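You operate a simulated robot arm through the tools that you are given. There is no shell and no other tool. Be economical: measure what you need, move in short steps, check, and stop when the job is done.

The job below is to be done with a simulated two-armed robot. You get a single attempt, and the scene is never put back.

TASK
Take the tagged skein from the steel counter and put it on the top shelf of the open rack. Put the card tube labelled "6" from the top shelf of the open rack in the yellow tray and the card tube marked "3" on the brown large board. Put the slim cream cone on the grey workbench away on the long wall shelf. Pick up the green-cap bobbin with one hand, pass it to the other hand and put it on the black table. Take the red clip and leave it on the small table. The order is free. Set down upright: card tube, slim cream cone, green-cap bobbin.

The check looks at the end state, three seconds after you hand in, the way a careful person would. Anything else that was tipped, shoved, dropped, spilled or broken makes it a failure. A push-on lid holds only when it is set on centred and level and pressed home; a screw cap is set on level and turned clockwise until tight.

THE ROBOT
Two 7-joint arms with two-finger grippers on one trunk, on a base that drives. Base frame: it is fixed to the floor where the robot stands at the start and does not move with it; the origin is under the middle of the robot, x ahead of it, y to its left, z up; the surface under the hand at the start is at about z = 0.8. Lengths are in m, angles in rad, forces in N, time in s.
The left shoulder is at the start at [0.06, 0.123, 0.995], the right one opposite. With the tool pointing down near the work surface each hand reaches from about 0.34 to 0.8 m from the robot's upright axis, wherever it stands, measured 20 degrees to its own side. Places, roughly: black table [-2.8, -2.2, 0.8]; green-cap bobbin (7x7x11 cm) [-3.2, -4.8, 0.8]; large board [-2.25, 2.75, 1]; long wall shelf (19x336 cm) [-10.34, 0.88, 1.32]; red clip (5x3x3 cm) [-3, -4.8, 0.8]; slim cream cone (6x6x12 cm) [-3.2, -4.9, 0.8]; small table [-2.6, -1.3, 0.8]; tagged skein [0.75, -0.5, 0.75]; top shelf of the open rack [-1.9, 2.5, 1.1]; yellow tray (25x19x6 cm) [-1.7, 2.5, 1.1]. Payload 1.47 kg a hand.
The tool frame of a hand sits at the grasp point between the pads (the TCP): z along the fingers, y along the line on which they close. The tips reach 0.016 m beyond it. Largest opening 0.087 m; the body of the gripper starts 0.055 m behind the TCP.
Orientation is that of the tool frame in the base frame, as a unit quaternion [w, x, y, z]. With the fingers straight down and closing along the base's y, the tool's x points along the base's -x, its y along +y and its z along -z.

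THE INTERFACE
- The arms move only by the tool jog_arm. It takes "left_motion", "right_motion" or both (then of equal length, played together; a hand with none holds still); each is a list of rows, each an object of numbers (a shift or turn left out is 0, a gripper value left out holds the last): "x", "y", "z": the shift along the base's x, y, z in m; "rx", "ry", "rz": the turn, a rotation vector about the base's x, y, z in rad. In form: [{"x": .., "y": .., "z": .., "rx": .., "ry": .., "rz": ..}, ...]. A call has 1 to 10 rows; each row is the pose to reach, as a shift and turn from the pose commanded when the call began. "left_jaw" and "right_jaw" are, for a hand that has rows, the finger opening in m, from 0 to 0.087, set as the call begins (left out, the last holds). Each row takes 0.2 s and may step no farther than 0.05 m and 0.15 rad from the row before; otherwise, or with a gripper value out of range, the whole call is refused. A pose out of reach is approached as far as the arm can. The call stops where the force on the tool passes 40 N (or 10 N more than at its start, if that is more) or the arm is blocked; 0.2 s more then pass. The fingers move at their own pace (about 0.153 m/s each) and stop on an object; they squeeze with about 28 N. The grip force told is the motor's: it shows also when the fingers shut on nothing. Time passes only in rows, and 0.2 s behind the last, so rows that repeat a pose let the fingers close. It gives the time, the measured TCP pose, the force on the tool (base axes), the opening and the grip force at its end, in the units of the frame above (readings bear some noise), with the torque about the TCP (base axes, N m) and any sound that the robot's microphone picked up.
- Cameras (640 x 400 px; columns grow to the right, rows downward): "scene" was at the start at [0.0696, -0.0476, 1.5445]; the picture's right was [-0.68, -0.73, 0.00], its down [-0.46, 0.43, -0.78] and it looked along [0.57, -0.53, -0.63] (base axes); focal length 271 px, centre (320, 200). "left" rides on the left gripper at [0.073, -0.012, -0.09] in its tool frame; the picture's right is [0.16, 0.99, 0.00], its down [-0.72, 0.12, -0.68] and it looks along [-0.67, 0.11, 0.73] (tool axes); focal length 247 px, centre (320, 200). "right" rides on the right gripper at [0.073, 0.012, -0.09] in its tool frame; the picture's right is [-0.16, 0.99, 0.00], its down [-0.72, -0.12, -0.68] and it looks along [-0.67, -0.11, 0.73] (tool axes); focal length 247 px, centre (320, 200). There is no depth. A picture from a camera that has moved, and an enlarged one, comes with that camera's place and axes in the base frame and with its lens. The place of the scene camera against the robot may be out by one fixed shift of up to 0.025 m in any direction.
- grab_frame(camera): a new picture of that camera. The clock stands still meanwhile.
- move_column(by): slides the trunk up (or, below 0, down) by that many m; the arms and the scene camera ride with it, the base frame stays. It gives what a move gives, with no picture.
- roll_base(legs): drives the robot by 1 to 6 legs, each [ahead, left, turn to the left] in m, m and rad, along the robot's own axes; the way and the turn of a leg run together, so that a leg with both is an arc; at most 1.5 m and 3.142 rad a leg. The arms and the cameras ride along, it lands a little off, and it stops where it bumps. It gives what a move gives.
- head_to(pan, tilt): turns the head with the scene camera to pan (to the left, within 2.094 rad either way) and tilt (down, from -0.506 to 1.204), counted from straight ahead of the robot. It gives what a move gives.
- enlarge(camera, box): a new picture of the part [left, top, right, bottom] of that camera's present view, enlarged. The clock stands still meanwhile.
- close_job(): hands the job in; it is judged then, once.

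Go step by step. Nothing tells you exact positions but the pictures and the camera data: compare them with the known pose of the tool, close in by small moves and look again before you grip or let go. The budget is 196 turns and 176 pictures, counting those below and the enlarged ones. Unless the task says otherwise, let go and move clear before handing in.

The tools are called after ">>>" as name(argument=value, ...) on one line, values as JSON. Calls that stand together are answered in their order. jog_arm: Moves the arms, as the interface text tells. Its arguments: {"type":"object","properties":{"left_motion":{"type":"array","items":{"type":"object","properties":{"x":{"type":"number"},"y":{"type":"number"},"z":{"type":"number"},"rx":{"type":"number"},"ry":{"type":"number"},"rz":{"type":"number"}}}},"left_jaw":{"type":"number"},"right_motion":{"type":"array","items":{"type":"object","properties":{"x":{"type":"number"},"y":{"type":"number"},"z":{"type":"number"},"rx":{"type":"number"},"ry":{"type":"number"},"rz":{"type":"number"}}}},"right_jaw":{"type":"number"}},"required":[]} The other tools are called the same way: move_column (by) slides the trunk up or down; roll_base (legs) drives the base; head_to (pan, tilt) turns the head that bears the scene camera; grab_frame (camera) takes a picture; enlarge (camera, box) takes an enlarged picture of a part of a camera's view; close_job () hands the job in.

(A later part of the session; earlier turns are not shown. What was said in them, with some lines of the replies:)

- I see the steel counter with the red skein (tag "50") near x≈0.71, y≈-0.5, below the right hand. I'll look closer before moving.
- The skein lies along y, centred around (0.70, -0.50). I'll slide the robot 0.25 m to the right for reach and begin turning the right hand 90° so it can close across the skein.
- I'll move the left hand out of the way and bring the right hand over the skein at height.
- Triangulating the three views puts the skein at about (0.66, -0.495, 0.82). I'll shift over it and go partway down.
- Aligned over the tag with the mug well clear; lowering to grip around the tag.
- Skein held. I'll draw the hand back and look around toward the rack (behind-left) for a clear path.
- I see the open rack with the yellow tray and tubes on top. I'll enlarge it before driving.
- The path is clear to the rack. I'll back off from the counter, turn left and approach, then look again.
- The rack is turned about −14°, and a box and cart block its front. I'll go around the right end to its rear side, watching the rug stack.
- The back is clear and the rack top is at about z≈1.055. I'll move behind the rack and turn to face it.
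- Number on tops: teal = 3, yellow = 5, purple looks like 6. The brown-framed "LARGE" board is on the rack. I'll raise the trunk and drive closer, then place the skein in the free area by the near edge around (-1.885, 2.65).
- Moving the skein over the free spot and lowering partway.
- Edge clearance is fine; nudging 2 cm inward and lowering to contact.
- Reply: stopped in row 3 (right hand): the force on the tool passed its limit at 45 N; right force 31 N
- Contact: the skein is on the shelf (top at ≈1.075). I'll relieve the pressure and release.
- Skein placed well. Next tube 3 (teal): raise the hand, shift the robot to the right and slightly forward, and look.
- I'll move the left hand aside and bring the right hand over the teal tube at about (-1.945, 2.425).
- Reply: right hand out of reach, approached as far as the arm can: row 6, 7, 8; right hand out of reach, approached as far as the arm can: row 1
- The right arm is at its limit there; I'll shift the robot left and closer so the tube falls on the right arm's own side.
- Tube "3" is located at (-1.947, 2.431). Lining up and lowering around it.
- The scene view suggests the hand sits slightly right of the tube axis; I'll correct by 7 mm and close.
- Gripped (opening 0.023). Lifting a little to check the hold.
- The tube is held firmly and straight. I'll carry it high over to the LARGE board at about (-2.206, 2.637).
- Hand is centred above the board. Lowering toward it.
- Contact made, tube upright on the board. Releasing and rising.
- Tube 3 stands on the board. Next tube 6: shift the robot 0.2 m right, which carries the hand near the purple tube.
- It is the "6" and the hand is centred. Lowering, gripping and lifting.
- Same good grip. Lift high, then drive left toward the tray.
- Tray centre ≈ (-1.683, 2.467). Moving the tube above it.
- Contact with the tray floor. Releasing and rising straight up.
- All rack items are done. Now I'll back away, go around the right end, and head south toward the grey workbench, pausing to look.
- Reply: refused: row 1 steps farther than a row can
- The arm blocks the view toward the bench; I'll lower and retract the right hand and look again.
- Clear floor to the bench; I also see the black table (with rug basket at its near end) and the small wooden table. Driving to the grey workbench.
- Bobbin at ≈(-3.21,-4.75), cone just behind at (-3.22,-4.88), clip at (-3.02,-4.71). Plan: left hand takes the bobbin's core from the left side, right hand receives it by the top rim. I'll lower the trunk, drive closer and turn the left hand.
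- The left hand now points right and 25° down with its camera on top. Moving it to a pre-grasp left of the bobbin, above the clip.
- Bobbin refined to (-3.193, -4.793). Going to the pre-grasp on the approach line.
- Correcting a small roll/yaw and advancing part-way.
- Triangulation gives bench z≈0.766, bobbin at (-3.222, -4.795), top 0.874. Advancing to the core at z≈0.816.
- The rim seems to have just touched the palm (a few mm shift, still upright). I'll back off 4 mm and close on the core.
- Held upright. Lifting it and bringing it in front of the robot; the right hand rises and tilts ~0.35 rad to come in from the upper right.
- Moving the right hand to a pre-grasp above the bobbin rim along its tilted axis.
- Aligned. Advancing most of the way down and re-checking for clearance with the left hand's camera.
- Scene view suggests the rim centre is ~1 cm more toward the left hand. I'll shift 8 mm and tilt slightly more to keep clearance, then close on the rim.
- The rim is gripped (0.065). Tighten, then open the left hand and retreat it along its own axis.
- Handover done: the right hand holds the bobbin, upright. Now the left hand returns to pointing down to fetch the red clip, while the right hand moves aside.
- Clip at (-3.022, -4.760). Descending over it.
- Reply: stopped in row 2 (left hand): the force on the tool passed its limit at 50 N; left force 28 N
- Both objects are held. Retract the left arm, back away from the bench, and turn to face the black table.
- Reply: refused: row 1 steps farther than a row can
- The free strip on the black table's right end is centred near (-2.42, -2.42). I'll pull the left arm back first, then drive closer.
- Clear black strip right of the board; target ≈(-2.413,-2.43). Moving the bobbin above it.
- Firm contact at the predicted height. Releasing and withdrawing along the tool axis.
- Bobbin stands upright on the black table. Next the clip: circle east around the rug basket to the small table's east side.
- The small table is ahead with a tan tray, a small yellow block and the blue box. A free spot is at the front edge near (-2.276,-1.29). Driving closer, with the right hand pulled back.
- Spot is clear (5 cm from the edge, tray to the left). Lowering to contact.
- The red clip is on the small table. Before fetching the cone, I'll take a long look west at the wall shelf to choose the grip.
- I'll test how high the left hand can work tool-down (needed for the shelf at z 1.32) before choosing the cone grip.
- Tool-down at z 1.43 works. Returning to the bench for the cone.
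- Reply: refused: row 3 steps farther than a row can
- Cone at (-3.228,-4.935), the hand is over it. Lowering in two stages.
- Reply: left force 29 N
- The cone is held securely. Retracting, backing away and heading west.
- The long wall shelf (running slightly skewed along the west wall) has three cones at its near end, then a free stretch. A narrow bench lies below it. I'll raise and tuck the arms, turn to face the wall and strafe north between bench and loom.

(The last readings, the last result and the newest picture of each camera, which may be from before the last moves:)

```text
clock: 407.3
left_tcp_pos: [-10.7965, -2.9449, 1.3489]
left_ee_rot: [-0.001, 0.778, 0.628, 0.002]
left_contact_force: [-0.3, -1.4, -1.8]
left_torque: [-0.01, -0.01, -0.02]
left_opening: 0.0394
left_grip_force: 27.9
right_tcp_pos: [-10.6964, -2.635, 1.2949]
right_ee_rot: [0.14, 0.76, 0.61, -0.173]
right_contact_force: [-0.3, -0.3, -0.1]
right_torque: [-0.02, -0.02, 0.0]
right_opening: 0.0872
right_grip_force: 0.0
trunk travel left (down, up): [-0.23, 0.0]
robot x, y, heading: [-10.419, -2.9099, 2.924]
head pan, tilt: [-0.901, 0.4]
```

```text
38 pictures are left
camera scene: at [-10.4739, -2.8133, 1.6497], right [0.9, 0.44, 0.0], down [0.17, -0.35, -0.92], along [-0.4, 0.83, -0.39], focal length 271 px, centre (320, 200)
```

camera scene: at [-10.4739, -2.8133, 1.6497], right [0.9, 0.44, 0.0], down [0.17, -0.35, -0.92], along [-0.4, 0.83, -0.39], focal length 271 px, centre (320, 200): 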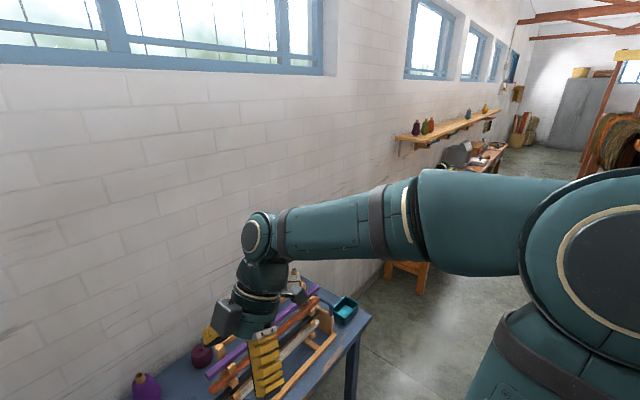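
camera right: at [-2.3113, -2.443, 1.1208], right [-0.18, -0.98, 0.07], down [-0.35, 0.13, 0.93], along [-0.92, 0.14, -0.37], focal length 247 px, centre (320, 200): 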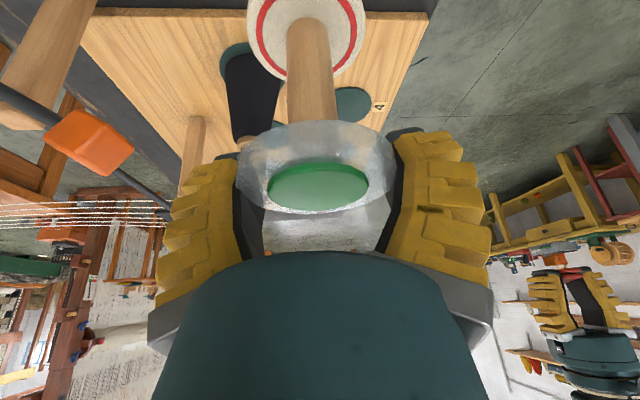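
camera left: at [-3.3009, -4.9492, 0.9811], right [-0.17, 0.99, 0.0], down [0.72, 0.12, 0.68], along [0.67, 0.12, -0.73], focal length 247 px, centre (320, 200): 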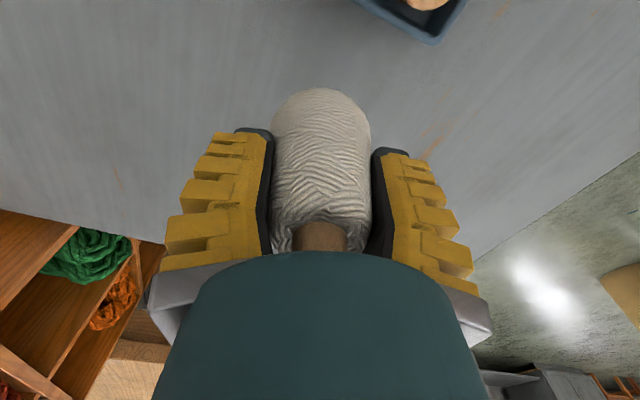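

>>> roll_base(legs=[[0.03, -1.4, 0]])

>>> head_to(pan=-1.7, tilt=0.6)

>>> grab_frame(camera="scene")

```text
clock: 419.7
left_tcp_pos: [-10.5244, -1.5803, 1.3501]
left_ee_rot: [0.0, 0.78, 0.626, 0.002]
left_contact_force: [-0.6, 0.0, -1.2]
left_torque: [0.02, -0.02, 0.01]
left_opening: 0.0394
left_grip_force: 28.2
right_tcp_pos: [-10.4237, -1.2694, 1.2947]
right_ee_rot: [0.14, 0.762, 0.609, -0.173]
right_contact_force: [-0.2, 0.0, 0.2]
right_torque: [-0.01, 0.02, 0.0]
right_opening: 0.087
right_grip_force: 0.0
trunk travel left (down, up): [-0.23, 0.0]
robot x, y, heading: [-10.1458, -1.5433, 2.921]
head pan, tilt: [-0.901, 0.4]
```

```text
clock: 420.8
left_tcp_pos: [-10.5242, -1.5795, 1.3494]
left_ee_rot: [0.0, 0.78, 0.626, 0.003]
left_contact_force: [0.5, -0.3, -0.9]
left_torque: [0.04, -0.01, 0.0]
left_opening: 0.039
left_grip_force: 27.3
right_tcp_pos: [-10.4239, -1.2671, 1.2952]
right_ee_rot: [0.14, 0.761, 0.609, -0.174]
right_contact_force: [0.1, -1.1, -0.5]
right_torque: [-0.01, -0.01, 0.02]
right_opening: 0.0869
right_grip_force: 0.2
trunk travel left (down, up): [-0.23, 0.0]
robot x, y, heading: [-10.1478, -1.5405, 2.923]
head pan, tilt: [-1.7, 0.6]
```

```text
37 pictures are left
camera scene: at [-10.1311, -1.4479, 1.6314], right [0.94, -0.34, 0.0], down [-0.19, -0.53, -0.83], along [0.28, 0.78, -0.56], focal length 271 px, centre (320, 200)
```

scene: 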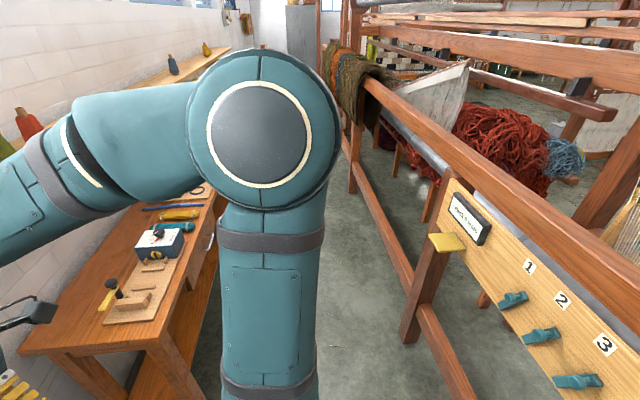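

Passage is fine (bench front at n≈0.29, loom beyond 1.3). Continuing north to the free stretch of the shelf.

>>> roll_base(legs=[[0, -1.4, 0], [0.08, -0.18, 0]])

>>> head_to(pan=0.1, tilt=0.35)

>>> grab_frame(camera="scene")

```text
clock: 434.9
left_tcp_pos: [-10.2678, -0.0466, 1.3491]
left_ee_rot: [0.0, 0.778, 0.628, 0.002]
left_contact_force: [-0.6, -1.1, -1.7]
left_torque: [0.02, -0.01, -0.02]
left_opening: 0.0393
left_grip_force: 27.8
right_tcp_pos: [-10.168, 0.2661, 1.2946]
right_ee_rot: [0.139, 0.76, 0.61, -0.173]
right_contact_force: [0.1, 1.1, 0.3]
right_torque: [-0.02, 0.03, -0.01]
right_opening: 0.0871
right_grip_force: 0.0
trunk travel left (down, up): [-0.23, 0.0]
robot x, y, heading: [-9.8924, -0.0081, 2.927]
head pan, tilt: [-1.7, 0.6]
```

```text
clock: 436.7
left_tcp_pos: [-10.2694, -0.0451, 1.3499]
left_ee_rot: [0.0, 0.778, 0.628, 0.002]
left_contact_force: [0.4, 0.7, -1.0]
left_torque: [-0.01, 0.01, -0.02]
left_opening: 0.0392
left_grip_force: 28.0
right_tcp_pos: [-10.1687, 0.2664, 1.2953]
right_ee_rot: [0.14, 0.76, 0.611, -0.172]
right_contact_force: [0.4, 0.2, -0.2]
right_torque: [0.01, 0.0, 0.0]
right_opening: 0.0871
right_grip_force: 0.0
trunk travel left (down, up): [-0.23, 0.0]
robot x, y, heading: [-9.8933, -0.0057, 2.925]
head pan, tilt: [0.099, 0.351]
```

```text
36 pictures are left
camera scene: at [-9.9975, 0.0154, 1.6542], right [0.12, 0.99, 0.0], down [0.34, -0.04, -0.94], along [-0.93, 0.11, -0.34], focal length 271 px, centre (320, 200)
```

scene: 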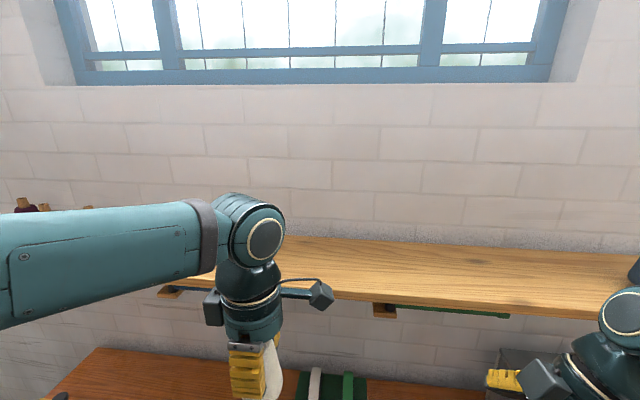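

The shelf in front of the hand is empty. Raising the cone above shelf height and moving forward over it.

>>> jog_arm(left_motion=[{"z": 0.045}, {"z": 0.085}, {"x": -0.039, "y": 0.0086, "z": 0.095}, {"x": -0.078, "y": 0.0172, "z": 0.095}, {"x": -0.117, "y": 0.0258, "z": 0.095}, {"x": -0.156, "y": 0.0344, "z": 0.095}, {"x": -0.195, "y": 0.043, "z": 0.095}, {"x": -0.235, "y": 0.052, "z": 0.095}])

>>> grab_frame(camera="left")

>>> grab_frame(camera="scene")

```text
clock: 438.5
left_tcp_pos: [-10.5053, 0.0094, 1.4451]
left_ee_rot: [0.001, 0.778, 0.628, 0.002]
left_contact_force: [-0.1, 0.7, -1.4]
left_torque: [0.0, -0.02, -0.01]
left_opening: 0.0392
left_grip_force: 28.1
right_tcp_pos: [-10.1708, 0.2675, 1.2946]
right_ee_rot: [0.141, 0.759, 0.612, -0.172]
right_contact_force: [-0.8, 0.2, -0.5]
right_torque: [-0.04, -0.02, 0.03]
right_opening: 0.0869
right_grip_force: 0.0
trunk travel left (down, up): [-0.23, 0.0]
robot x, y, heading: [-9.8916, -0.0106, 2.927]
head pan, tilt: [0.099, 0.351]
```

```text
35 pictures are left
camera left: at [-10.5026, 0.083, 1.5347], right [1.0, -0.05, 0.0], down [-0.04, -0.73, 0.68], along [-0.03, -0.68, -0.73], focal length 247 px, centre (320, 200)
```

left: 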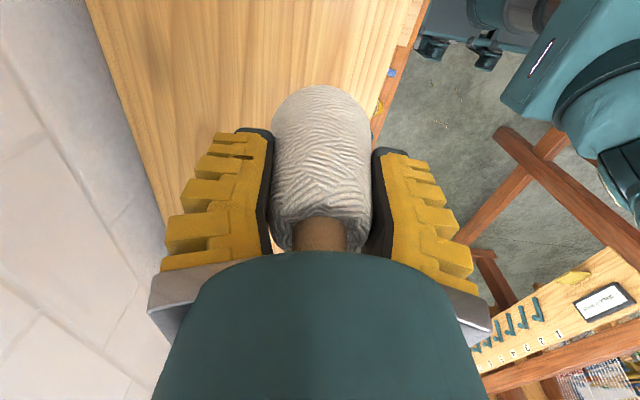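

```text
34 pictures are left
camera scene: at [-10.0003, 0.0168, 1.6539], right [0.11, 0.99, 0.0], down [0.34, -0.04, -0.94], along [-0.93, 0.11, -0.35], focal length 271 px, centre (320, 200)
```

scene: 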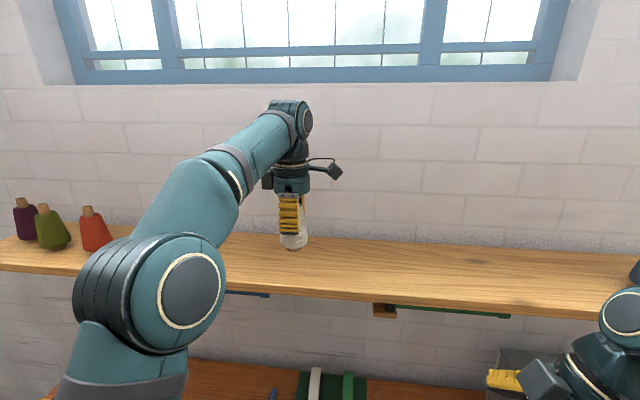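

Above the shelf, ~6 cm inside the front edge. Nudging 1.5 cm further in and lowering.

>>> jog_arm(left_motion=[{"x": -0.015, "y": 0.003, "z": -0.015}, {"x": -0.015, "y": 0.003, "z": -0.03}, {"x": -0.015, "y": 0.003, "z": -0.036}])

>>> enlarge(camera="scene", box=[230, 160, 370, 290])

```text
clock: 439.3
left_tcp_pos: [-10.5193, 0.0094, 1.4107]
left_ee_rot: [-0.001, 0.778, 0.628, 0.002]
left_contact_force: [0.4, -0.4, -0.9]
left_torque: [0.01, -0.04, 0.02]
left_opening: 0.0392
left_grip_force: 28.1
right_tcp_pos: [-10.1691, 0.2666, 1.2956]
right_ee_rot: [0.14, 0.759, 0.611, -0.173]
right_contact_force: [0.2, -0.1, -0.2]
right_torque: [0.01, -0.01, 0.01]
right_opening: 0.0869
right_grip_force: 0.1
trunk travel left (down, up): [-0.23, 0.0]
robot x, y, heading: [-9.8944, -0.0081, 2.93]
head pan, tilt: [0.099, 0.351]
```

```text
3.08 times, centred on (300, 225) of scene
camera zoom: at [-9.998, 0.0156, 1.6541], right [0.11, 0.99, 0.0], down [0.34, -0.04, -0.94], along [-0.93, 0.11, -0.34], focal length 834 px, centre (382, 123)
```

zoom: 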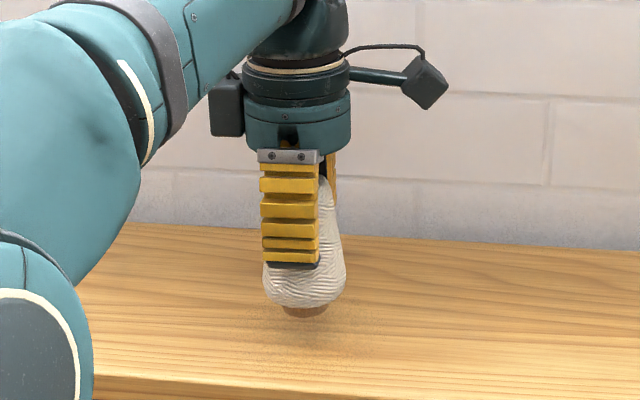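

>>> jog_arm(left_motion=[{"z": -0.005}, {"z": -0.009}, {"z": -0.013}, {"z": -0.016}])

>>> enlarge(camera="scene", box=[230, 160, 370, 290])

```text
clock: 440.3
left_tcp_pos: [-10.5188, 0.01, 1.3925]
left_ee_rot: [0.0, 0.778, 0.628, 0.001]
left_contact_force: [-0.3, -0.4, -1.7]
left_torque: [0.0, -0.01, -0.04]
left_opening: 0.0391
left_grip_force: 28.4
right_tcp_pos: [-10.1671, 0.2662, 1.295]
right_ee_rot: [0.14, 0.76, 0.611, -0.173]
right_contact_force: [-0.5, 0.3, 0.3]
right_torque: [-0.02, 0.05, -0.01]
right_opening: 0.0871
right_grip_force: 0.1
trunk travel left (down, up): [-0.23, 0.0]
robot x, y, heading: [-9.8955, -0.01, 2.926]
head pan, tilt: [0.099, 0.351]
```

```text
3.08 times, centred on (300, 225) of scene
camera zoom: at [-9.9977, 0.0154, 1.6542], right [0.11, 0.99, 0.0], down [0.34, -0.04, -0.94], along [-0.93, 0.11, -0.34], focal length 834 px, centre (382, 123)
```

zoom: 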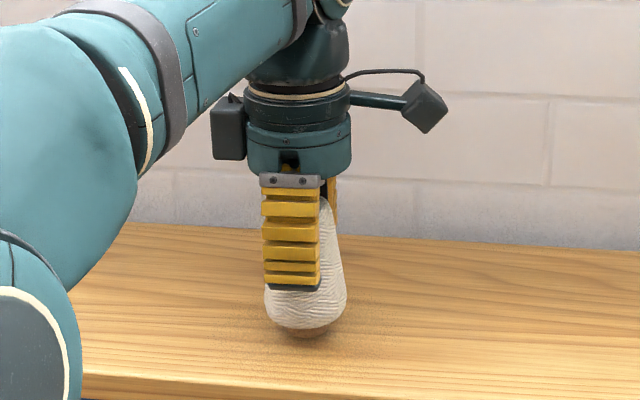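

>>> jog_arm(left_motion=[{"z": -0.003}, {"z": -0.006}, {"z": -0.008}, {"z": -0.01}])

```text
clock: 441.3
left_tcp_pos: [-10.5166, 0.0095, 1.3848]
left_ee_rot: [-0.003, 0.778, 0.628, 0.001]
left_contact_force: [-8.3, 1.2, 21.9]
left_torque: [-0.01, 0.17, 0.02]
left_opening: 0.0418
left_grip_force: 27.9
right_tcp_pos: [-10.1676, 0.267, 1.2955]
right_ee_rot: [0.14, 0.76, 0.611, -0.173]
right_contact_force: [-0.1, 0.1, -0.3]
right_torque: [0.03, -0.03, 0.03]
right_opening: 0.0869
right_grip_force: 0.1
trunk travel left (down, up): [-0.23, 0.0]
robot x, y, heading: [-9.8878, -0.0091, 2.926]
head pan, tilt: [0.099, 0.351]
```

>>> jog_arm(left_motion=[{"z": 0.002}, {"z": 0.002}])

>>> enlarge(camera="scene", box=[230, 160, 370, 290])

```text
clock: 441.9
left_tcp_pos: [-10.5185, 0.0097, 1.3861]
left_ee_rot: [-0.001, 0.778, 0.628, 0.001]
left_contact_force: [-7.1, 2.1, 18.3]
left_torque: [0.04, 0.16, 0.0]
left_opening: 0.0422
left_grip_force: 28.0
right_tcp_pos: [-10.1683, 0.2663, 1.2945]
right_ee_rot: [0.14, 0.76, 0.611, -0.173]
right_contact_force: [0.0, 0.6, 0.1]
right_torque: [-0.01, 0.0, 0.0]
right_opening: 0.0869
right_grip_force: 0.0
trunk travel left (down, up): [-0.23, 0.0]
robot x, y, heading: [-9.8943, -0.0091, 2.927]
head pan, tilt: [0.099, 0.351]
```

```text
3.08 times, centred on (300, 225) of scene
camera zoom: at [-9.9971, 0.0157, 1.6542], right [0.11, 0.99, 0.0], down [0.34, -0.04, -0.94], along [-0.93, 0.11, -0.34], focal length 834 px, centre (382, 123)
```

zoom: 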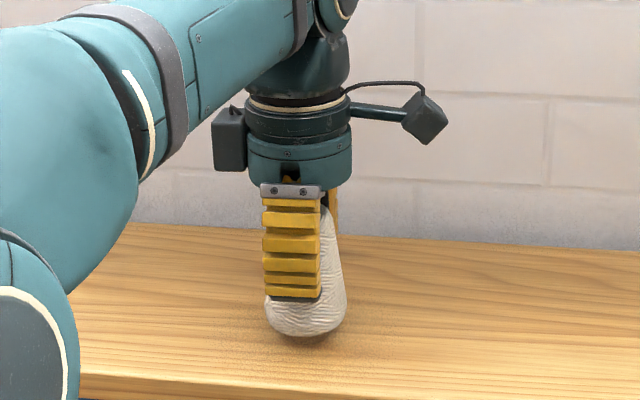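

Standing on the shelf. Releasing and lifting straight up.

>>> jog_arm(left_motion=[{}, {}, {}], left_jaw=0.087)

>>> enlarge(camera="scene", box=[230, 160, 370, 290])

```text
clock: 442.7
left_tcp_pos: [-10.5182, 0.0096, 1.3837]
left_ee_rot: [0.0, 0.778, 0.628, 0.002]
left_contact_force: [-1.4, 0.8, 6.2]
left_torque: [0.0, -0.01, -0.01]
left_opening: 0.087
left_grip_force: 0.2
right_tcp_pos: [-10.1681, 0.2665, 1.2947]
right_ee_rot: [0.141, 0.76, 0.611, -0.173]
right_contact_force: [0.4, -0.4, 0.3]
right_torque: [0.05, -0.03, -0.02]
right_opening: 0.087
right_grip_force: 0.0
trunk travel left (down, up): [-0.23, 0.0]
robot x, y, heading: [-9.8909, -0.0108, 2.927]
head pan, tilt: [0.099, 0.351]
```

```text
3.08 times, centred on (300, 225) of scene
camera zoom: at [-9.9969, 0.0155, 1.6542], right [0.11, 0.99, 0.0], down [0.34, -0.04, -0.94], along [-0.93, 0.11, -0.34], focal length 834 px, centre (382, 123)
```

zoom: 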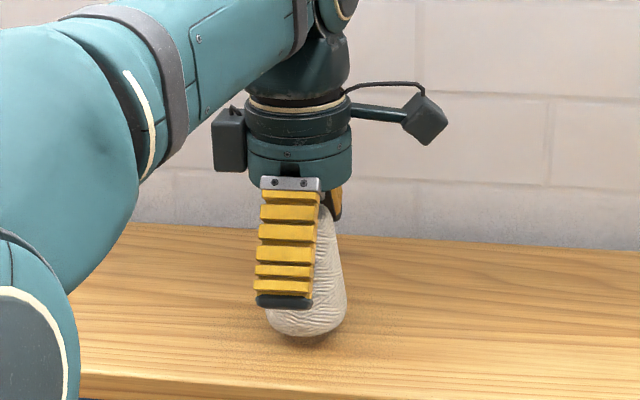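

>>> jog_arm(left_motion=[{"z": 0.015}, {"z": 0.04}, {"z": 0.075}, {"z": 0.11}])

>>> enlarge(camera="scene", box=[220, 140, 380, 290])

>>> grab_frame(camera="left")

```text
clock: 443.7
left_tcp_pos: [-10.5154, 0.0082, 1.4617]
left_ee_rot: [0.0, 0.778, 0.629, 0.002]
left_contact_force: [0.5, 0.2, 0.1]
left_torque: [0.02, 0.02, -0.03]
left_opening: 0.0871
left_grip_force: 0.1
left hand out of reach, approached as far as the arm can: row 4
right_tcp_pos: [-10.1671, 0.2659, 1.2955]
right_ee_rot: [0.14, 0.759, 0.612, -0.172]
right_contact_force: [0.8, -1.0, 0.1]
right_torque: [0.03, 0.0, 0.0]
right_opening: 0.0871
right_grip_force: 0.0
trunk travel left (down, up): [-0.23, 0.0]
robot x, y, heading: [-9.8903, -0.0083, 2.923]
head pan, tilt: [0.099, 0.351]
```

```text
2.67 times, centred on (300, 215) of scene
camera zoom: at [-9.9968, 0.0149, 1.6542], right [0.11, 0.99, 0.0], down [0.34, -0.04, -0.94], along [-0.93, 0.11, -0.34], focal length 723 px, centre (373, 160)
```

zoom: 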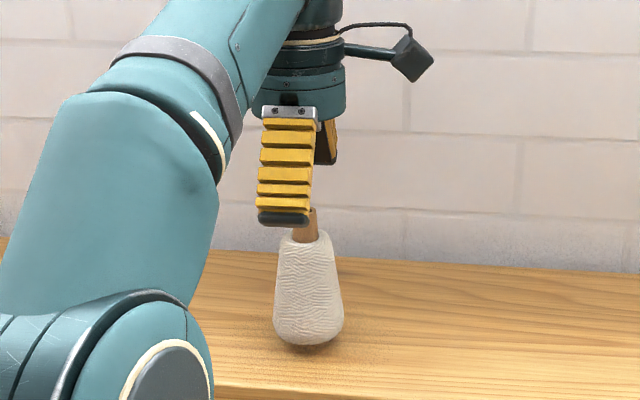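

```text
28 pictures are left
camera left: at [-10.5129, 0.0825, 1.5518], right [1.0, -0.05, 0.0], down [-0.04, -0.73, 0.68], along [-0.04, -0.68, -0.74], focal length 247 px, centre (320, 200)
```

left: 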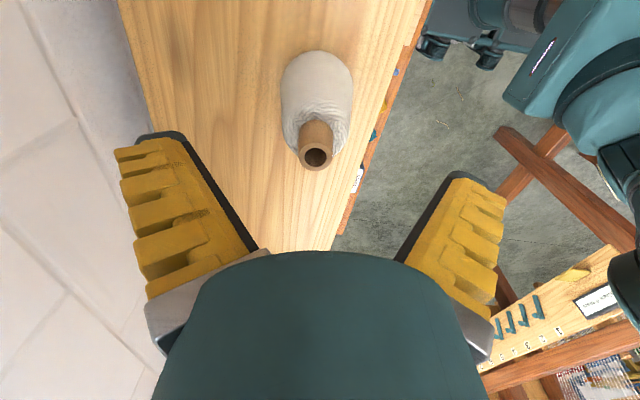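

The cone stands upright on the shelf. I'll slide the hand sideways (clear of the cone) with the base, then retract.

>>> roll_base(legs=[[0, 0.15, 0], [-0.12, 0, 0]])

>>> jog_arm(left_motion=[{"x": 0.04, "y": -0.009, "z": -0.01}, {"x": 0.08, "y": -0.018, "z": -0.02}, {"x": 0.12, "y": -0.026, "z": -0.03}, {"x": 0.16, "y": -0.035, "z": -0.05}, {"x": 0.2, "y": -0.043, "z": -0.07}])

>>> grab_frame(camera="scene")

```text
clock: 446.5
left_tcp_pos: [-10.4308, -0.1609, 1.4604]
left_ee_rot: [0.0, 0.779, 0.628, 0.002]
left_contact_force: [-0.1, 0.9, -0.3]
left_torque: [-0.01, 0.03, -0.02]
left_opening: 0.0872
left_grip_force: 0.0
right_tcp_pos: [-10.0826, 0.0952, 1.2949]
right_ee_rot: [0.14, 0.759, 0.611, -0.173]
right_contact_force: [-0.1, 0.3, -0.9]
right_torque: [0.03, 0.04, 0.02]
right_opening: 0.0872
right_grip_force: 0.0
trunk travel left (down, up): [-0.23, 0.0]
robot x, y, heading: [-9.8045, -0.1811, 2.928]
head pan, tilt: [0.099, 0.351]
```

```text
clock: 447.7
left_tcp_pos: [-10.2308, -0.2026, 1.3919]
left_ee_rot: [-0.001, 0.778, 0.628, 0.002]
left_contact_force: [-0.3, 0.6, -0.4]
left_torque: [0.01, 0.04, -0.01]
left_opening: 0.0869
left_grip_force: 0.0
right_tcp_pos: [-10.0823, 0.0942, 1.296]
right_ee_rot: [0.14, 0.76, 0.611, -0.174]
right_contact_force: [0.8, 0.8, 0.0]
right_torque: [0.01, 0.01, -0.03]
right_opening: 0.0871
right_grip_force: 0.0
trunk travel left (down, up): [-0.23, 0.0]
robot x, y, heading: [-9.8079, -0.1786, 2.922]
head pan, tilt: [0.099, 0.351]
```

```text
27 pictures are left
camera scene: at [-9.9103, -0.1564, 1.6543], right [0.12, 0.99, 0.0], down [0.34, -0.04, -0.94], along [-0.93, 0.11, -0.34], focal length 271 px, centre (320, 200)
```

scene: 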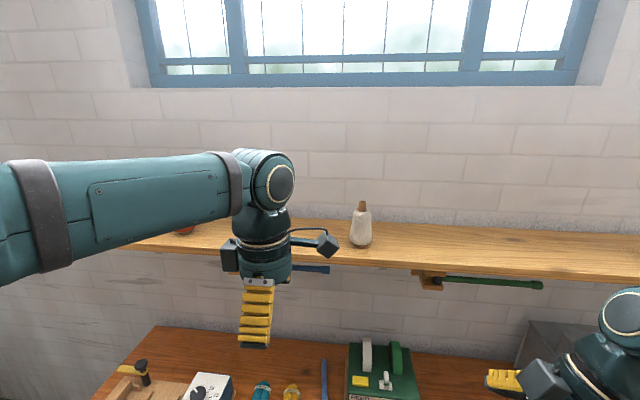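

All six items are placed, both grippers are open and the hands are clear, so I'm handing in.

>>> close_job()

```text
The job is handed in.
```

I finished all six placements and handed the job in; no verdict has come back.

- **Tagged skein:** on the top shelf of the open rack.
- **Card tube "6":** upright in the yellow tray.
- **Card tube "3":** upright on the brown "LARGE" board.
- **Green-cap bobbin:** picked up with the left hand, passed to the right, and set upright on the black table. It shifted a few millimetres on the bench as the left hand closed in, but stayed upright.
- **Red clip:** on the small table.
- **Slim cream cone:** upright on the long wall shelf.

Each item was seen in place in a camera picture after I let go. I did not go back to recheck the earlier ones before handing in.
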